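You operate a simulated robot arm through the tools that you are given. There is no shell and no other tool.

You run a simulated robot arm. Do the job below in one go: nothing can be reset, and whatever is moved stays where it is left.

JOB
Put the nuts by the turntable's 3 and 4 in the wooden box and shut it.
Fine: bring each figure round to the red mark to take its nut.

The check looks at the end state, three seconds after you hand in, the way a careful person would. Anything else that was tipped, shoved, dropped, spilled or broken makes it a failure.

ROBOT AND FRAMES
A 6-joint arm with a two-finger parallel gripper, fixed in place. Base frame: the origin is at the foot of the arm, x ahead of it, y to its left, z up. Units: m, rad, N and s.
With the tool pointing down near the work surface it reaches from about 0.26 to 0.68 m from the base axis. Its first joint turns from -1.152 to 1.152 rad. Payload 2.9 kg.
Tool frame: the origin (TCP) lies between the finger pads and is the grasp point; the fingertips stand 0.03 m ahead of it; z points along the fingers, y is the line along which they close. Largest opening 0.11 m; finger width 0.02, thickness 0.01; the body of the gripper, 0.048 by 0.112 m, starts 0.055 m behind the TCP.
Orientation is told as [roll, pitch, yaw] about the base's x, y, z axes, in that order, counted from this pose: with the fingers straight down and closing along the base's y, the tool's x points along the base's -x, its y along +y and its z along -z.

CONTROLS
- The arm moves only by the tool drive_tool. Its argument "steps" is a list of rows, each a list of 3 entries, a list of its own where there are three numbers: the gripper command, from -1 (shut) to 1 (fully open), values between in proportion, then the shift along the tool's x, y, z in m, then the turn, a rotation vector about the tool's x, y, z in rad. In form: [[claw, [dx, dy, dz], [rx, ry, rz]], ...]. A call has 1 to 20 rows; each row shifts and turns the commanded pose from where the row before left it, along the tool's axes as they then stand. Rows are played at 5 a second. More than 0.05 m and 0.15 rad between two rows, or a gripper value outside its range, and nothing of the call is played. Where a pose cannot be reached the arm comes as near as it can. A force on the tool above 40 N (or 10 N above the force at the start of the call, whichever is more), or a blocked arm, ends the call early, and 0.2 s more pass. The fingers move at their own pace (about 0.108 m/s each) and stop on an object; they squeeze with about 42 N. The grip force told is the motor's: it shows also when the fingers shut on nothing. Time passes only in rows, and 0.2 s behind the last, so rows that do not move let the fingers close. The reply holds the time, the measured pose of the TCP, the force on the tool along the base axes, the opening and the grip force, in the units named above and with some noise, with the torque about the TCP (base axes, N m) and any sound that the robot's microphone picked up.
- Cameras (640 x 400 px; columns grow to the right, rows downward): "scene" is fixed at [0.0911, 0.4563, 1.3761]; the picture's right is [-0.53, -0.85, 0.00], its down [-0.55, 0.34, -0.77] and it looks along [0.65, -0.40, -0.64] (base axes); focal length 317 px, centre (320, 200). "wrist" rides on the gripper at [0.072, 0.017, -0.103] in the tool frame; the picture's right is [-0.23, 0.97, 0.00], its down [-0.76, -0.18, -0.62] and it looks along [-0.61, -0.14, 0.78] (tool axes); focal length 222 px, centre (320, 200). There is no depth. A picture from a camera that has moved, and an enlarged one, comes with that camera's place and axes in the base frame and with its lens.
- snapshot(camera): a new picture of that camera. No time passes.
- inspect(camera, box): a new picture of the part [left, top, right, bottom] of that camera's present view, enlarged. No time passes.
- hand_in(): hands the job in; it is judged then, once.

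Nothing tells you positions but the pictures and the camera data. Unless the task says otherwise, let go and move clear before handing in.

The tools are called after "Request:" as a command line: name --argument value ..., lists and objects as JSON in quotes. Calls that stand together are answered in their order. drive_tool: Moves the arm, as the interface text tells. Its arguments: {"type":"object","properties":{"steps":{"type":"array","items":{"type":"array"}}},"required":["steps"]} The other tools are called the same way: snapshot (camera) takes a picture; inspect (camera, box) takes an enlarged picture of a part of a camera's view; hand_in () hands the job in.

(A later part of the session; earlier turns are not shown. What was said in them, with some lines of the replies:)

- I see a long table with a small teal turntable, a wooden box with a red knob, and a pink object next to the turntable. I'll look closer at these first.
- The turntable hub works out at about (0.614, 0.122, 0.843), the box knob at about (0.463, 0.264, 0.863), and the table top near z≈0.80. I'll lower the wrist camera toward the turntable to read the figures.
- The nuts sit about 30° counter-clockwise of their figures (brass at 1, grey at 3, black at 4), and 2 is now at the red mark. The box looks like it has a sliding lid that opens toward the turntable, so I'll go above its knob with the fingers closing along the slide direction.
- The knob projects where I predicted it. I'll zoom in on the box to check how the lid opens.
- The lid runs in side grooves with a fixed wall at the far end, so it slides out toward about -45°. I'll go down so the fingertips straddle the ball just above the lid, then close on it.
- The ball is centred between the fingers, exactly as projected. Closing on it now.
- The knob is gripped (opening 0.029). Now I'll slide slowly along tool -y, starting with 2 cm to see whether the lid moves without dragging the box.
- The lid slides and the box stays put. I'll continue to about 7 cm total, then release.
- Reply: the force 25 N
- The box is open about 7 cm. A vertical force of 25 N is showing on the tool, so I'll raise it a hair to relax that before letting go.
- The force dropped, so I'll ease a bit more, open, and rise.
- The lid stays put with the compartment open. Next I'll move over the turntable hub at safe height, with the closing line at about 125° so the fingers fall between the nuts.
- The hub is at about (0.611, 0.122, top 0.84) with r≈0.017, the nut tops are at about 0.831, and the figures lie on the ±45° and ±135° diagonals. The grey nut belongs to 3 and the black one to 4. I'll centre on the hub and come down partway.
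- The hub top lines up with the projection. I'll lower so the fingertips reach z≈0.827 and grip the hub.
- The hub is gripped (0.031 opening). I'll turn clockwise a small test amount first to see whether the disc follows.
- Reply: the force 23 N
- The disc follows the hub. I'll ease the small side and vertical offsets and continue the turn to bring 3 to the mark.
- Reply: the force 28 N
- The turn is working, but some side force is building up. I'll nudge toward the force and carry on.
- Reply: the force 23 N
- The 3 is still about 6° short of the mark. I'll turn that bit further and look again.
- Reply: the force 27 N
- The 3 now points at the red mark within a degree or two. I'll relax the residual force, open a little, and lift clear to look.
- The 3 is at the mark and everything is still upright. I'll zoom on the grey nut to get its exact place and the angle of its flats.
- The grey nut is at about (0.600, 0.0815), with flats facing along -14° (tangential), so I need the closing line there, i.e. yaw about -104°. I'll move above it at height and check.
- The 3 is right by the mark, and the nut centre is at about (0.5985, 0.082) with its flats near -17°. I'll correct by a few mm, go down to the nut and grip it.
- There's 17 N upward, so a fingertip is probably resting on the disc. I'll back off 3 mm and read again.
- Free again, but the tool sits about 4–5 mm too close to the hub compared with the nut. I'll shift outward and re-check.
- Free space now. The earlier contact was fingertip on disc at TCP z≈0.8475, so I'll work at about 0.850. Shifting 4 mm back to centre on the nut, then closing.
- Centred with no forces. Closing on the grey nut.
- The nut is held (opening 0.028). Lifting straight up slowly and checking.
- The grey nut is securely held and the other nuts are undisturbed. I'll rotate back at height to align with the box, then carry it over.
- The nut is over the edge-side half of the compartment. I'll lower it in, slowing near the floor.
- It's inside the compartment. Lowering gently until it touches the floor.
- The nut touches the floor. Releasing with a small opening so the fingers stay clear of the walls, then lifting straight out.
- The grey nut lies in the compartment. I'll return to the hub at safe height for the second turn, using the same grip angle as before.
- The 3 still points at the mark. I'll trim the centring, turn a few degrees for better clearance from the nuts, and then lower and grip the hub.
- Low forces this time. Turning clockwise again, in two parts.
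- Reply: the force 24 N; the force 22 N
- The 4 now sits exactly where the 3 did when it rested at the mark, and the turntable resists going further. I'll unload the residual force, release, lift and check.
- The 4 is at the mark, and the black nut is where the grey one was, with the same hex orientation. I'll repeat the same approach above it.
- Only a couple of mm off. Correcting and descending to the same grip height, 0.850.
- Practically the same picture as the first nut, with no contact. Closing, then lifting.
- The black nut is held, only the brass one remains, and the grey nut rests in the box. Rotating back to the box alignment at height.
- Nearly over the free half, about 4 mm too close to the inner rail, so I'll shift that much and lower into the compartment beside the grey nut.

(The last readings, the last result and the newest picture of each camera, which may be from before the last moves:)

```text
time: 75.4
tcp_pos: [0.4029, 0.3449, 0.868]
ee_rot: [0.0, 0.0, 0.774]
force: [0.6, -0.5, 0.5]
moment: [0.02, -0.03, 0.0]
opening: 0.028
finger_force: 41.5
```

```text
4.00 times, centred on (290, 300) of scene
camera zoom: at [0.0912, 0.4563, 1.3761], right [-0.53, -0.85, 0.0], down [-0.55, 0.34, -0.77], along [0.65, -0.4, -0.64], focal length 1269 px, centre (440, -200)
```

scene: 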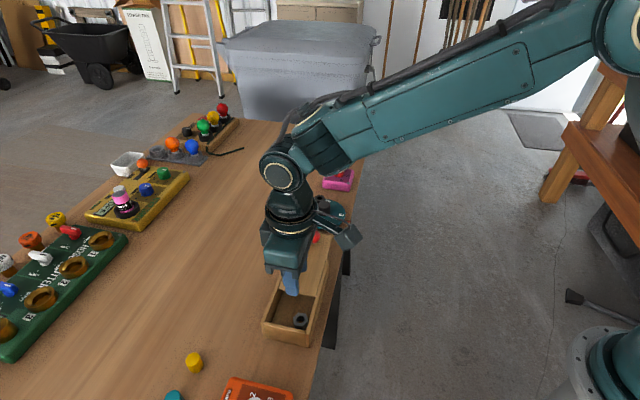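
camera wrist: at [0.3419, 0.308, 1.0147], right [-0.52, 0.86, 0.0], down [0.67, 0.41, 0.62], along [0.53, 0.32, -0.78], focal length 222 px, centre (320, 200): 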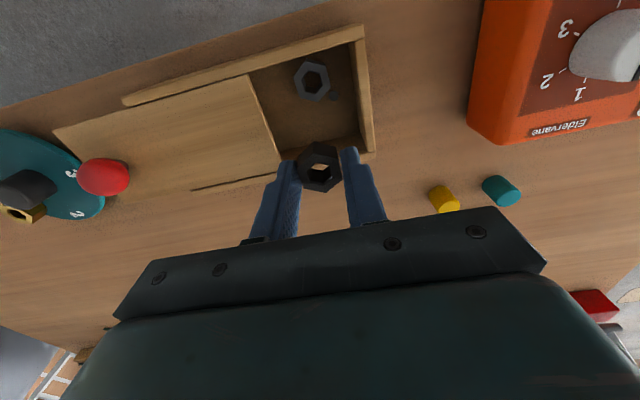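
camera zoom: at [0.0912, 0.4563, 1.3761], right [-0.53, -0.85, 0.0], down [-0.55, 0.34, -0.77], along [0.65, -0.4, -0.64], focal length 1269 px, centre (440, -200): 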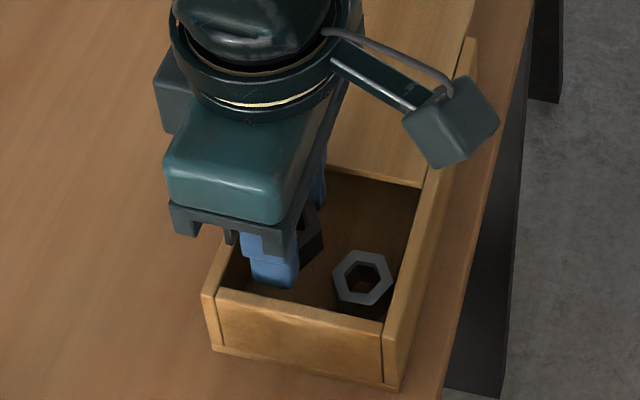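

Room on all sides. Lowering to the floor.

Request:
drive_tool --steps '[[-1, [0, 0, 0.01], [0, 0, 0]], [-1, [0, 0, 0.008], [0, 0, 0]], [-1, [0, 0, 0.006], [0, 0, 0]], [-1, [0, 0, 0.003], [0, 0, 0]], [-1, [0, 0, 0], [0, 0, 0]]]'

Request:
inspect --camera "wrist" --box '[220, 60, 420, 220]'

```text
time: 76.6
tcp_pos: [0.4018, 0.3452, 0.8402]
ee_rot: [0.0, 0.0, 0.773]
force: [-0.7, 0.2, -0.3]
moment: [0.01, 0.04, 0.02]
opening: 0.0282
finger_force: 42.3
```

```text
2.50 times, centred on (320, 140) of wrist
camera zoom: at [0.3374, 0.3057, 0.9448], right [-0.52, 0.86, 0.0], down [0.67, 0.41, 0.62], along [0.53, 0.32, -0.78], focal length 555 px, centre (320, 350)
```

zoom: 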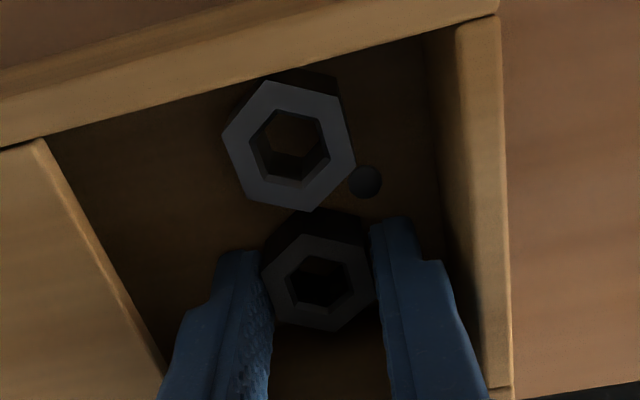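

Request:
drive_tool --steps '[[-1, [0, 0, 0.002], [0, 0, 0]], [-1, [0, 0, 0.0015], [0, 0, 0]], [-1, [0, 0, 0.001], [0, 0, 0]], [-1, [0, 0, 0], [0, 0, 0]]]'

```text
time: 77.6
tcp_pos: [0.4034, 0.3469, 0.8363]
ee_rot: [0.001, -0.002, 0.774]
force: [-2.3, -0.7, 10.4]
moment: [-0.06, 0.1, -0.02]
opening: 0.028
finger_force: 41.9
```

The nut rests on the floor. Releasing with a small opening and lifting out.

Request:
drive_tool --steps '[[-1, [0, 0, -0.0008], [0, 0, 0]], [-0.35, [0, 0, 0], [0, 0, 0]], [-0.35, [0, 0, 0], [0, 0, 0]], [-0.35, [0, 0, -0.01], [0, 0, 0]], [-0.35, [0, 0, -0.02], [0, 0, 0]], [-0.35, [0, 0, -0.035], [0, 0, 0]], [-0.35, [0, 0, -0.04], [0, 0, 0]], [-0.35, [0, 0, -0.03], [0, 0, 0]], [-0.35, [0, 0, 0], [0, 0, 0]]]'

Request:
snapshot --camera "wrist"

Request:
inspect --camera "scene" --box '[230, 200, 370, 360]'

```text
time: 79.6
tcp_pos: [0.403, 0.3411, 0.9727]
ee_rot: [-0.001, 0.002, 0.773]
force: [1.4, 0.3, 0.5]
moment: [-0.01, -0.01, 0.02]
opening: 0.0354
finger_force: 0.0
```

```text
taken
camera wrist: at [0.3381, 0.3018, 1.0766], right [-0.52, 0.86, 0.0], down [0.67, 0.41, 0.62], along [0.53, 0.32, -0.78], focal length 222 px, centre (320, 200)
```

wrist: 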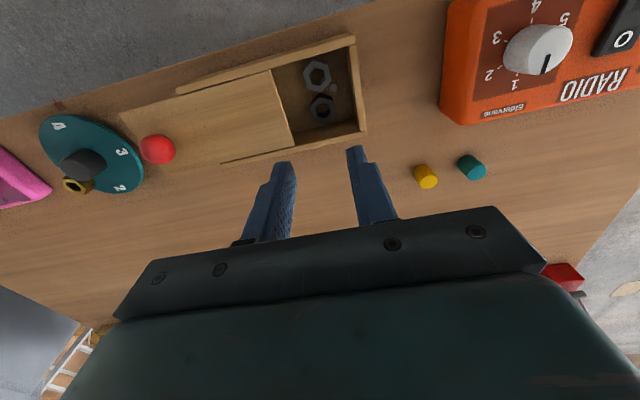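

```text
2.50 times, centred on (300, 280) of scene
camera zoom: at [0.0911, 0.4563, 1.3761], right [-0.53, -0.85, 0.0], down [-0.55, 0.34, -0.77], along [0.65, -0.4, -0.64], focal length 793 px, centre (370, 0)
```

zoom: 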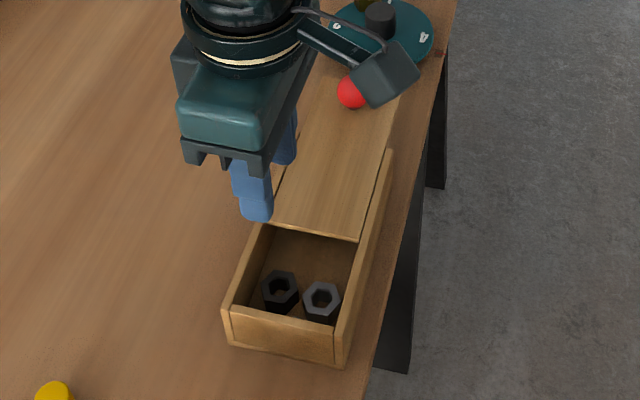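

Both nuts are in the compartment. Now back above the red knob to slide the lid shut.

Request:
drive_tool --steps '[[0.6, [0.0024, -0.0417, 0], [0, 0, 0]], [0.6, [0.0024, -0.0417, 0], [0, 0, 0]], [0.6, [0.0024, -0.0417, 0], [0, 0, 0]], [0.6, [0.0024, -0.0416, 0], [0, 0, -0.012]], [0.6, [0, 0, 0.03], [0, 0, 0]], [0.6, [0, 0, 0.02], [0, 0, 0]], [0.6, [0, 0, 0], [0, 0, 0]]]'

Request:
snapshot --camera "wrist"

```text
time: 81.2
tcp_pos: [0.5111, 0.2193, 0.9225]
ee_rot: [0.0, 0.001, 0.785]
force: [-0.5, -0.3, 0.9]
moment: [0.01, 0.05, -0.03]
opening: 0.088
finger_force: 0.0
```

```text
taken
camera wrist: at [0.4451, 0.1783, 1.0268], right [-0.53, 0.85, 0.0], down [0.66, 0.41, 0.62], along [0.53, 0.33, -0.78], focal length 222 px, centre (320, 200)
```

wrist: 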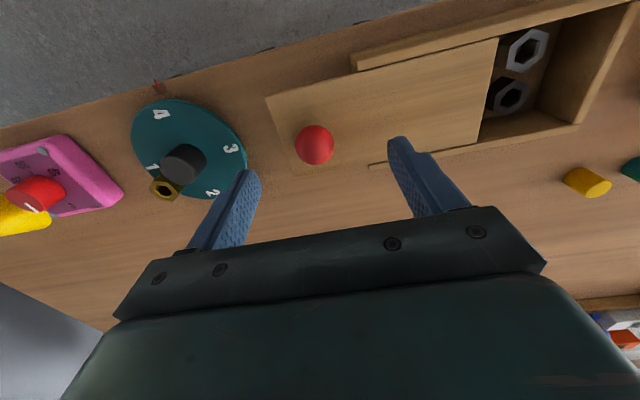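

The ball is 4 mm left of centre. Correcting, going down to 0.887 (just above the lid), and closing on it.

Request:
drive_tool --steps '[[0.6, [0.001, -0.0039, 0], [0, 0, 0]], [0.6, [0, 0, 0.015], [0, 0, 0]], [0.6, [0, 0, 0.012], [0, 0, 0]], [0.6, [0, 0, 0.0085], [0, 0, 0]], [0.6, [0, 0, 0], [0, 0, 0]]]'

Request:
inspect --camera "wrist" --box '[220, 80, 420, 240]'

```text
time: 82.4
tcp_pos: [0.5142, 0.2148, 0.8861]
ee_rot: [0.001, 0.001, 0.786]
force: [-0.8, 0.0, -0.6]
moment: [-0.01, -0.03, 0.0]
opening: 0.0879
finger_force: 0.0
```

```text
2.50 times, centred on (320, 160) of wrist
camera zoom: at [0.4495, 0.1746, 0.9902], right [-0.53, 0.85, 0.0], down [0.66, 0.41, 0.62], along [0.53, 0.33, -0.78], focal length 555 px, centre (320, 300)
```

zoom: 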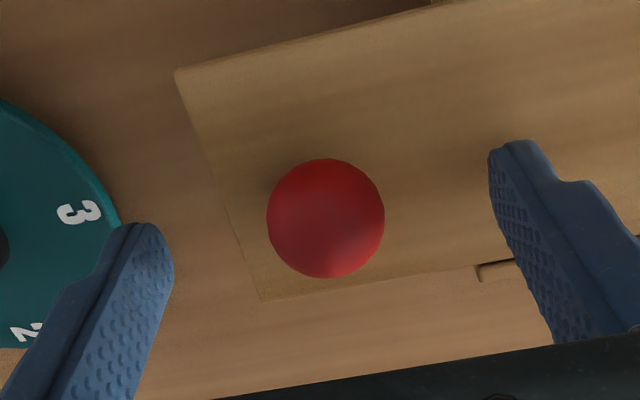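

Request:
drive_tool --steps '[[0, [0, 0, 0], [0, 0, 0]], [-0.3, [0, 0, 0], [0, 0, 0]], [-0.6, [0, 0, 0], [0, 0, 0]], [-1, [0, 0, 0], [0, 0, 0]], [-1, [0, 0, 0], [0, 0, 0]]]'

Request:
inspect --camera "wrist" --box '[220, 0, 640, 240]'

```text
time: 83.6
tcp_pos: [0.5138, 0.2144, 0.8868]
ee_rot: [0.0, 0.001, 0.785]
force: [1.5, 0.3, -2.5]
moment: [0.04, -0.08, -0.03]
opening: 0.0291
finger_force: 44.9
```

```text
1.52 times, centred on (430, 120) of wrist
camera zoom: at [0.4496, 0.1745, 0.9903], right [-0.53, 0.85, 0.0], down [0.66, 0.41, 0.62], along [0.53, 0.33, -0.78], focal length 338 px, centre (152, 322)
```

zoom: 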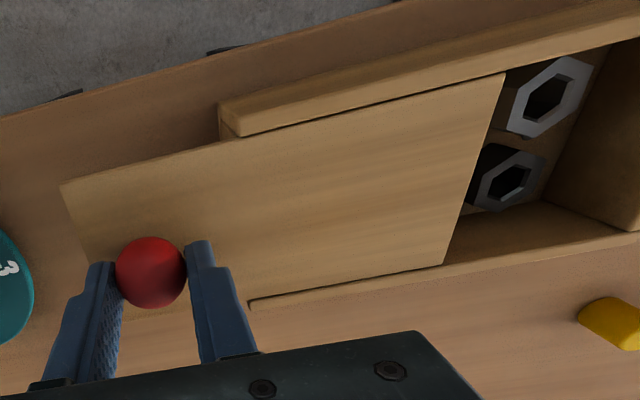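

Knob gripped. Sliding the lid back slowly, stopping about 1 cm short first.

Request:
drive_tool --steps '[[-1, [0, 0.003, 0], [0, 0, 0]], [-1, [0, 0.006, 0], [0, 0, 0]], [-1, [0, 0.007, 0], [0, 0, 0]], [-1, [0, 0.007, 0], [0, 0, 0]], [-1, [0, 0.007, 0], [0, 0, 0]], [-1, [0, 0.007, 0], [0, 0, 0]], [-1, [0, 0.007, 0], [0, 0, 0]], [-1, [0, 0.007, 0], [0, 0, 0]], [-1, [0, 0.006, 0], [0, 0, 0]], [-1, [0, 0.004, 0], [0, 0, 0]], [-1, [0, 0, 0], [0, 0, 0]]]'

Request:
snapshot --camera "wrist"

Request:
inspect --camera "scene" --box '[240, 230, 360, 360]'

```text
time: 86.0
tcp_pos: [0.4706, 0.2581, 0.8873]
ee_rot: [0.003, 0.002, 0.786]
force: [-1.2, -1.7, -10.7]
moment: [-0.42, 0.37, 0.01]
opening: 0.0293
finger_force: 45.1
```

```text
taken
camera wrist: at [0.406, 0.2183, 0.9905], right [-0.53, 0.85, 0.0], down [0.66, 0.41, 0.62], along [0.53, 0.33, -0.78], focal length 222 px, centre (320, 200)
```

wrist: 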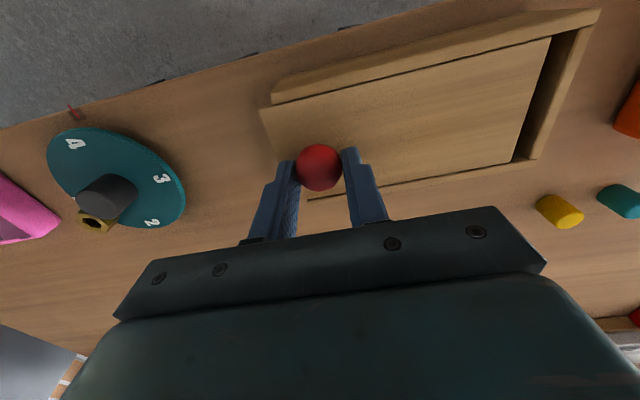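

```text
3.08 times, centred on (300, 295) of scene
camera zoom: at [0.0913, 0.4563, 1.3761], right [-0.53, -0.85, 0.0], down [-0.55, 0.34, -0.77], along [0.65, -0.4, -0.64], focal length 976 px, centre (382, -92)
```

zoom: 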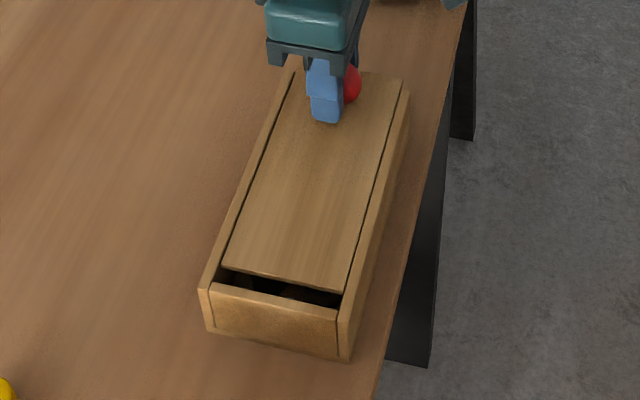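

About 11 mm remains and the box hasn't moved. I'll finish with small steps and watch the force.

Request:
drive_tool --steps '[[-1, [0, 0.003, 0], [0, 0, 0]], [-1, [0, 0.003, 0], [0, 0, 0]], [-1, [0, 0.002, 0], [0, 0, 0]], [-1, [0, 0.001, 0], [0, 0, 0]], [-1, [0, 0, 0], [0, 0, 0]]]'

Request:
inspect --camera "scene" --box '[240, 230, 360, 360]'

```text
time: 87.2
tcp_pos: [0.4641, 0.2641, 0.8873]
ee_rot: [-0.001, 0.005, 0.785]
force: [-10.2, -10.5, -5.8]
moment: [0.16, -0.2, 0.05]
opening: 0.0293
finger_force: 44.6
```

```text
3.08 times, centred on (300, 295) of scene
camera zoom: at [0.091, 0.456, 1.3762], right [-0.53, -0.85, 0.0], down [-0.55, 0.34, -0.77], along [0.65, -0.4, -0.64], focal length 976 px, centre (382, -92)
```

zoom: 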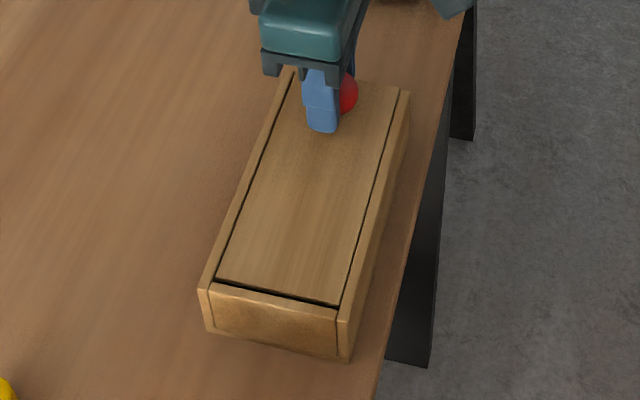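

Request:
drive_tool --steps '[[-1, [0.0005, 0, 0], [0, 0, 0]], [-1, [0, 0.001, 0], [0, 0, 0]], [-1, [0, 0.001, 0], [0, 0, 0]], [-1, [0, 0, 0], [0, 0, 0]]]'

Request:
inspect --camera "scene" --box '[250, 290, 330, 350]'

Request:
inspect --camera "wrist" --box '[230, 0, 600, 240]'

```text
time: 88.2
tcp_pos: [0.4641, 0.2645, 0.8876]
ee_rot: [-0.002, -0.002, 0.787]
force: [-4.7, -6.4, -6.1]
moment: [-0.18, 0.18, 0.05]
opening: 0.0296
finger_force: 44.9
```

```text
6.67 times, centred on (290, 320) of scene
camera zoom: at [0.0911, 0.4562, 1.3761], right [-0.53, -0.85, 0.0], down [-0.55, 0.34, -0.77], along [0.65, -0.4, -0.64], focal length 2116 px, centre (520, -600)
```

zoom: 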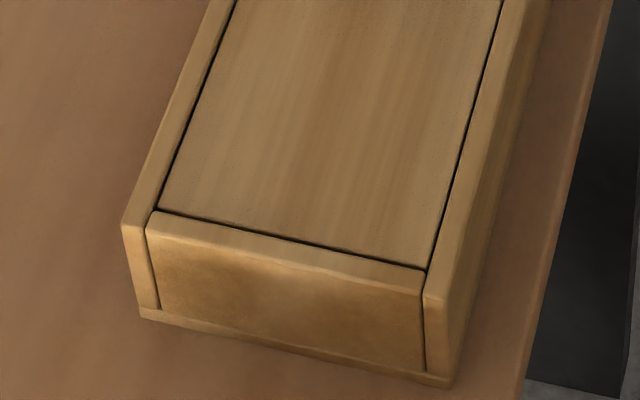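

```text
1.67 times, centred on (415, 120) of wrist
camera zoom: at [0.3987, 0.2255, 0.9904], right [-0.53, 0.85, 0.0], down [0.66, 0.41, 0.62], along [0.53, 0.33, -0.78], focal length 370 px, centre (162, 333)
```

zoom: 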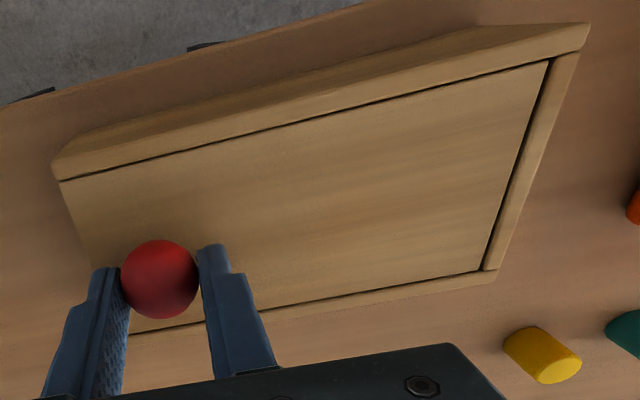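

Nearly flush. One more millimetre to seat it.

Request:
drive_tool --steps '[[-1, [0, 0.0007, 0], [0, 0, 0]], [-1, [0, 0.0005, 0], [0, 0, 0]], [-1, [0, 0, 0], [0, 0, 0]]]'

Request:
inspect --camera "scene" --box '[250, 290, 330, 350]'

```text
time: 89.0
tcp_pos: [0.463, 0.2665, 0.8861]
ee_rot: [-0.001, -0.002, 0.782]
force: [-1.1, -17.5, -6.2]
moment: [-0.01, -0.26, 0.14]
opening: 0.0292
finger_force: 45.3
```

```text
6.67 times, centred on (290, 320) of scene
camera zoom: at [0.0912, 0.4559, 1.3762], right [-0.53, -0.85, 0.0], down [-0.55, 0.34, -0.77], along [0.65, -0.4, -0.64], focal length 2116 px, centre (520, -600)
```

zoom: 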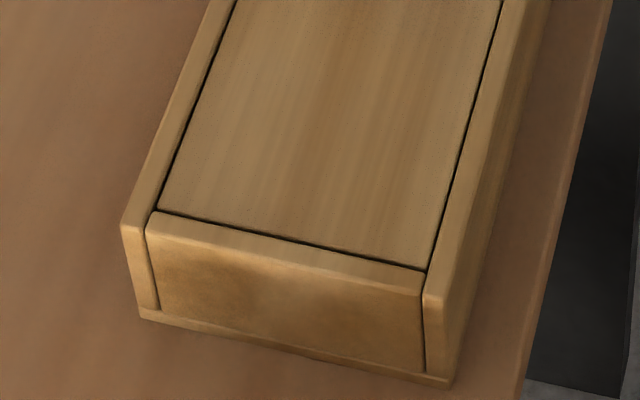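

The push-back along the slide shows the lid is against its stop, so it's shut. Releasing and moving up clear.

Request:
drive_tool --steps '[[-0.3, [0, 0, 0], [0, 0, 0]], [0.1, [0, 0, 0], [0, 0, 0]], [0.3, [0, 0, 0], [0, 0, 0]], [0.3, [0, 0, -0.02], [0, 0, 0]], [0.3, [0, 0, -0.04], [0, 0, 0]], [0.3, [0, 0, -0.05], [0, 0, 0]], [0.3, [0, 0, -0.05], [0, 0, 0]], [0.3, [0, 0, -0.05], [0, 0, 0]], [0.3, [0, 0, 0], [0, 0, 0]]]'

Request:
snapshot --camera "wrist"

Request:
snapshot --camera "scene"

Request:
inspect --camera "scene" --box '[240, 230, 360, 360]'

```text
time: 91.0
tcp_pos: [0.463, 0.2654, 1.0976]
ee_rot: [-0.001, 0.001, 0.785]
force: [0.5, 0.2, 1.2]
moment: [-0.02, 0.02, 0.02]
opening: 0.0716
finger_force: 0.1
```

```text
taken
camera wrist: at [0.3991, 0.2253, 1.2025], right [-0.53, 0.85, 0.0], down [0.66, 0.41, 0.62], along [0.53, 0.33, -0.78], focal length 222 px, centre (320, 200)
```

wrist: 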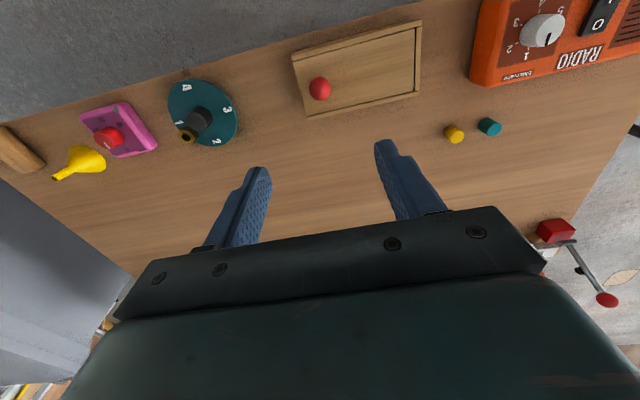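

```text
taken
```

scene: 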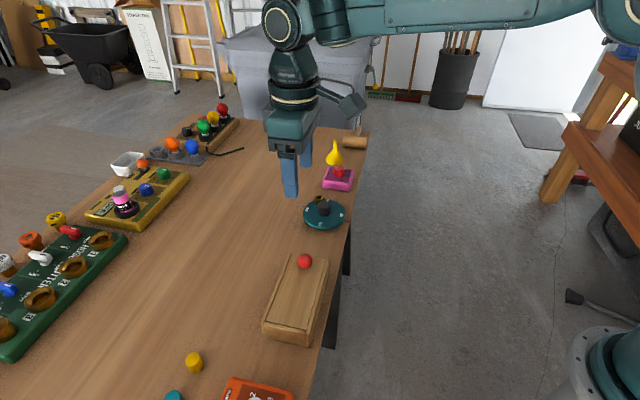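

```text
3.08 times, centred on (300, 295) of scene
camera zoom: at [0.0911, 0.4563, 1.3761], right [-0.53, -0.85, 0.0], down [-0.55, 0.34, -0.77], along [0.65, -0.4, -0.64], focal length 976 px, centre (382, -92)
```

zoom: 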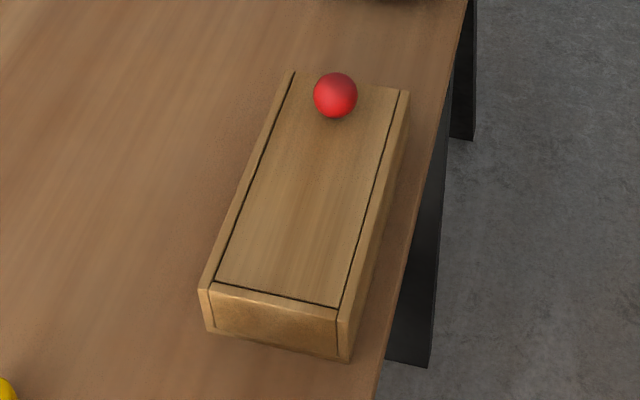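

The box looks exactly as at the start: lid shut, knob back at its starting place, both nuts inside. The brass nut is still upright on the turntable with 4 at the mark, nothing else has moved, and the arm is clear, so I'm handing in.

Request:
hand_in

```text
The job is handed in.
```

The nuts by 3 (grey) and 4 (black) are in the wooden box, and the lid is slid fully shut against its stop.

I turned each figure round to the red mark before taking its nut. 4 is at the mark now. By my measurement the figures came to rest about 2° to 3° short of the mark's centre line, the same offset figure 2 had at the start.

The brass nut by 1 is still upright on the turntable. In the final pictures nothing else on the table has moved, and the box is where it was. The gripper is open and about 0.2 m above the box.

One thing happened on the way: a fingertip pressed on the turntable disc, with about 17 N, while I was lining up on the grey nut. I backed off at once, and the disc and nuts did not shift.
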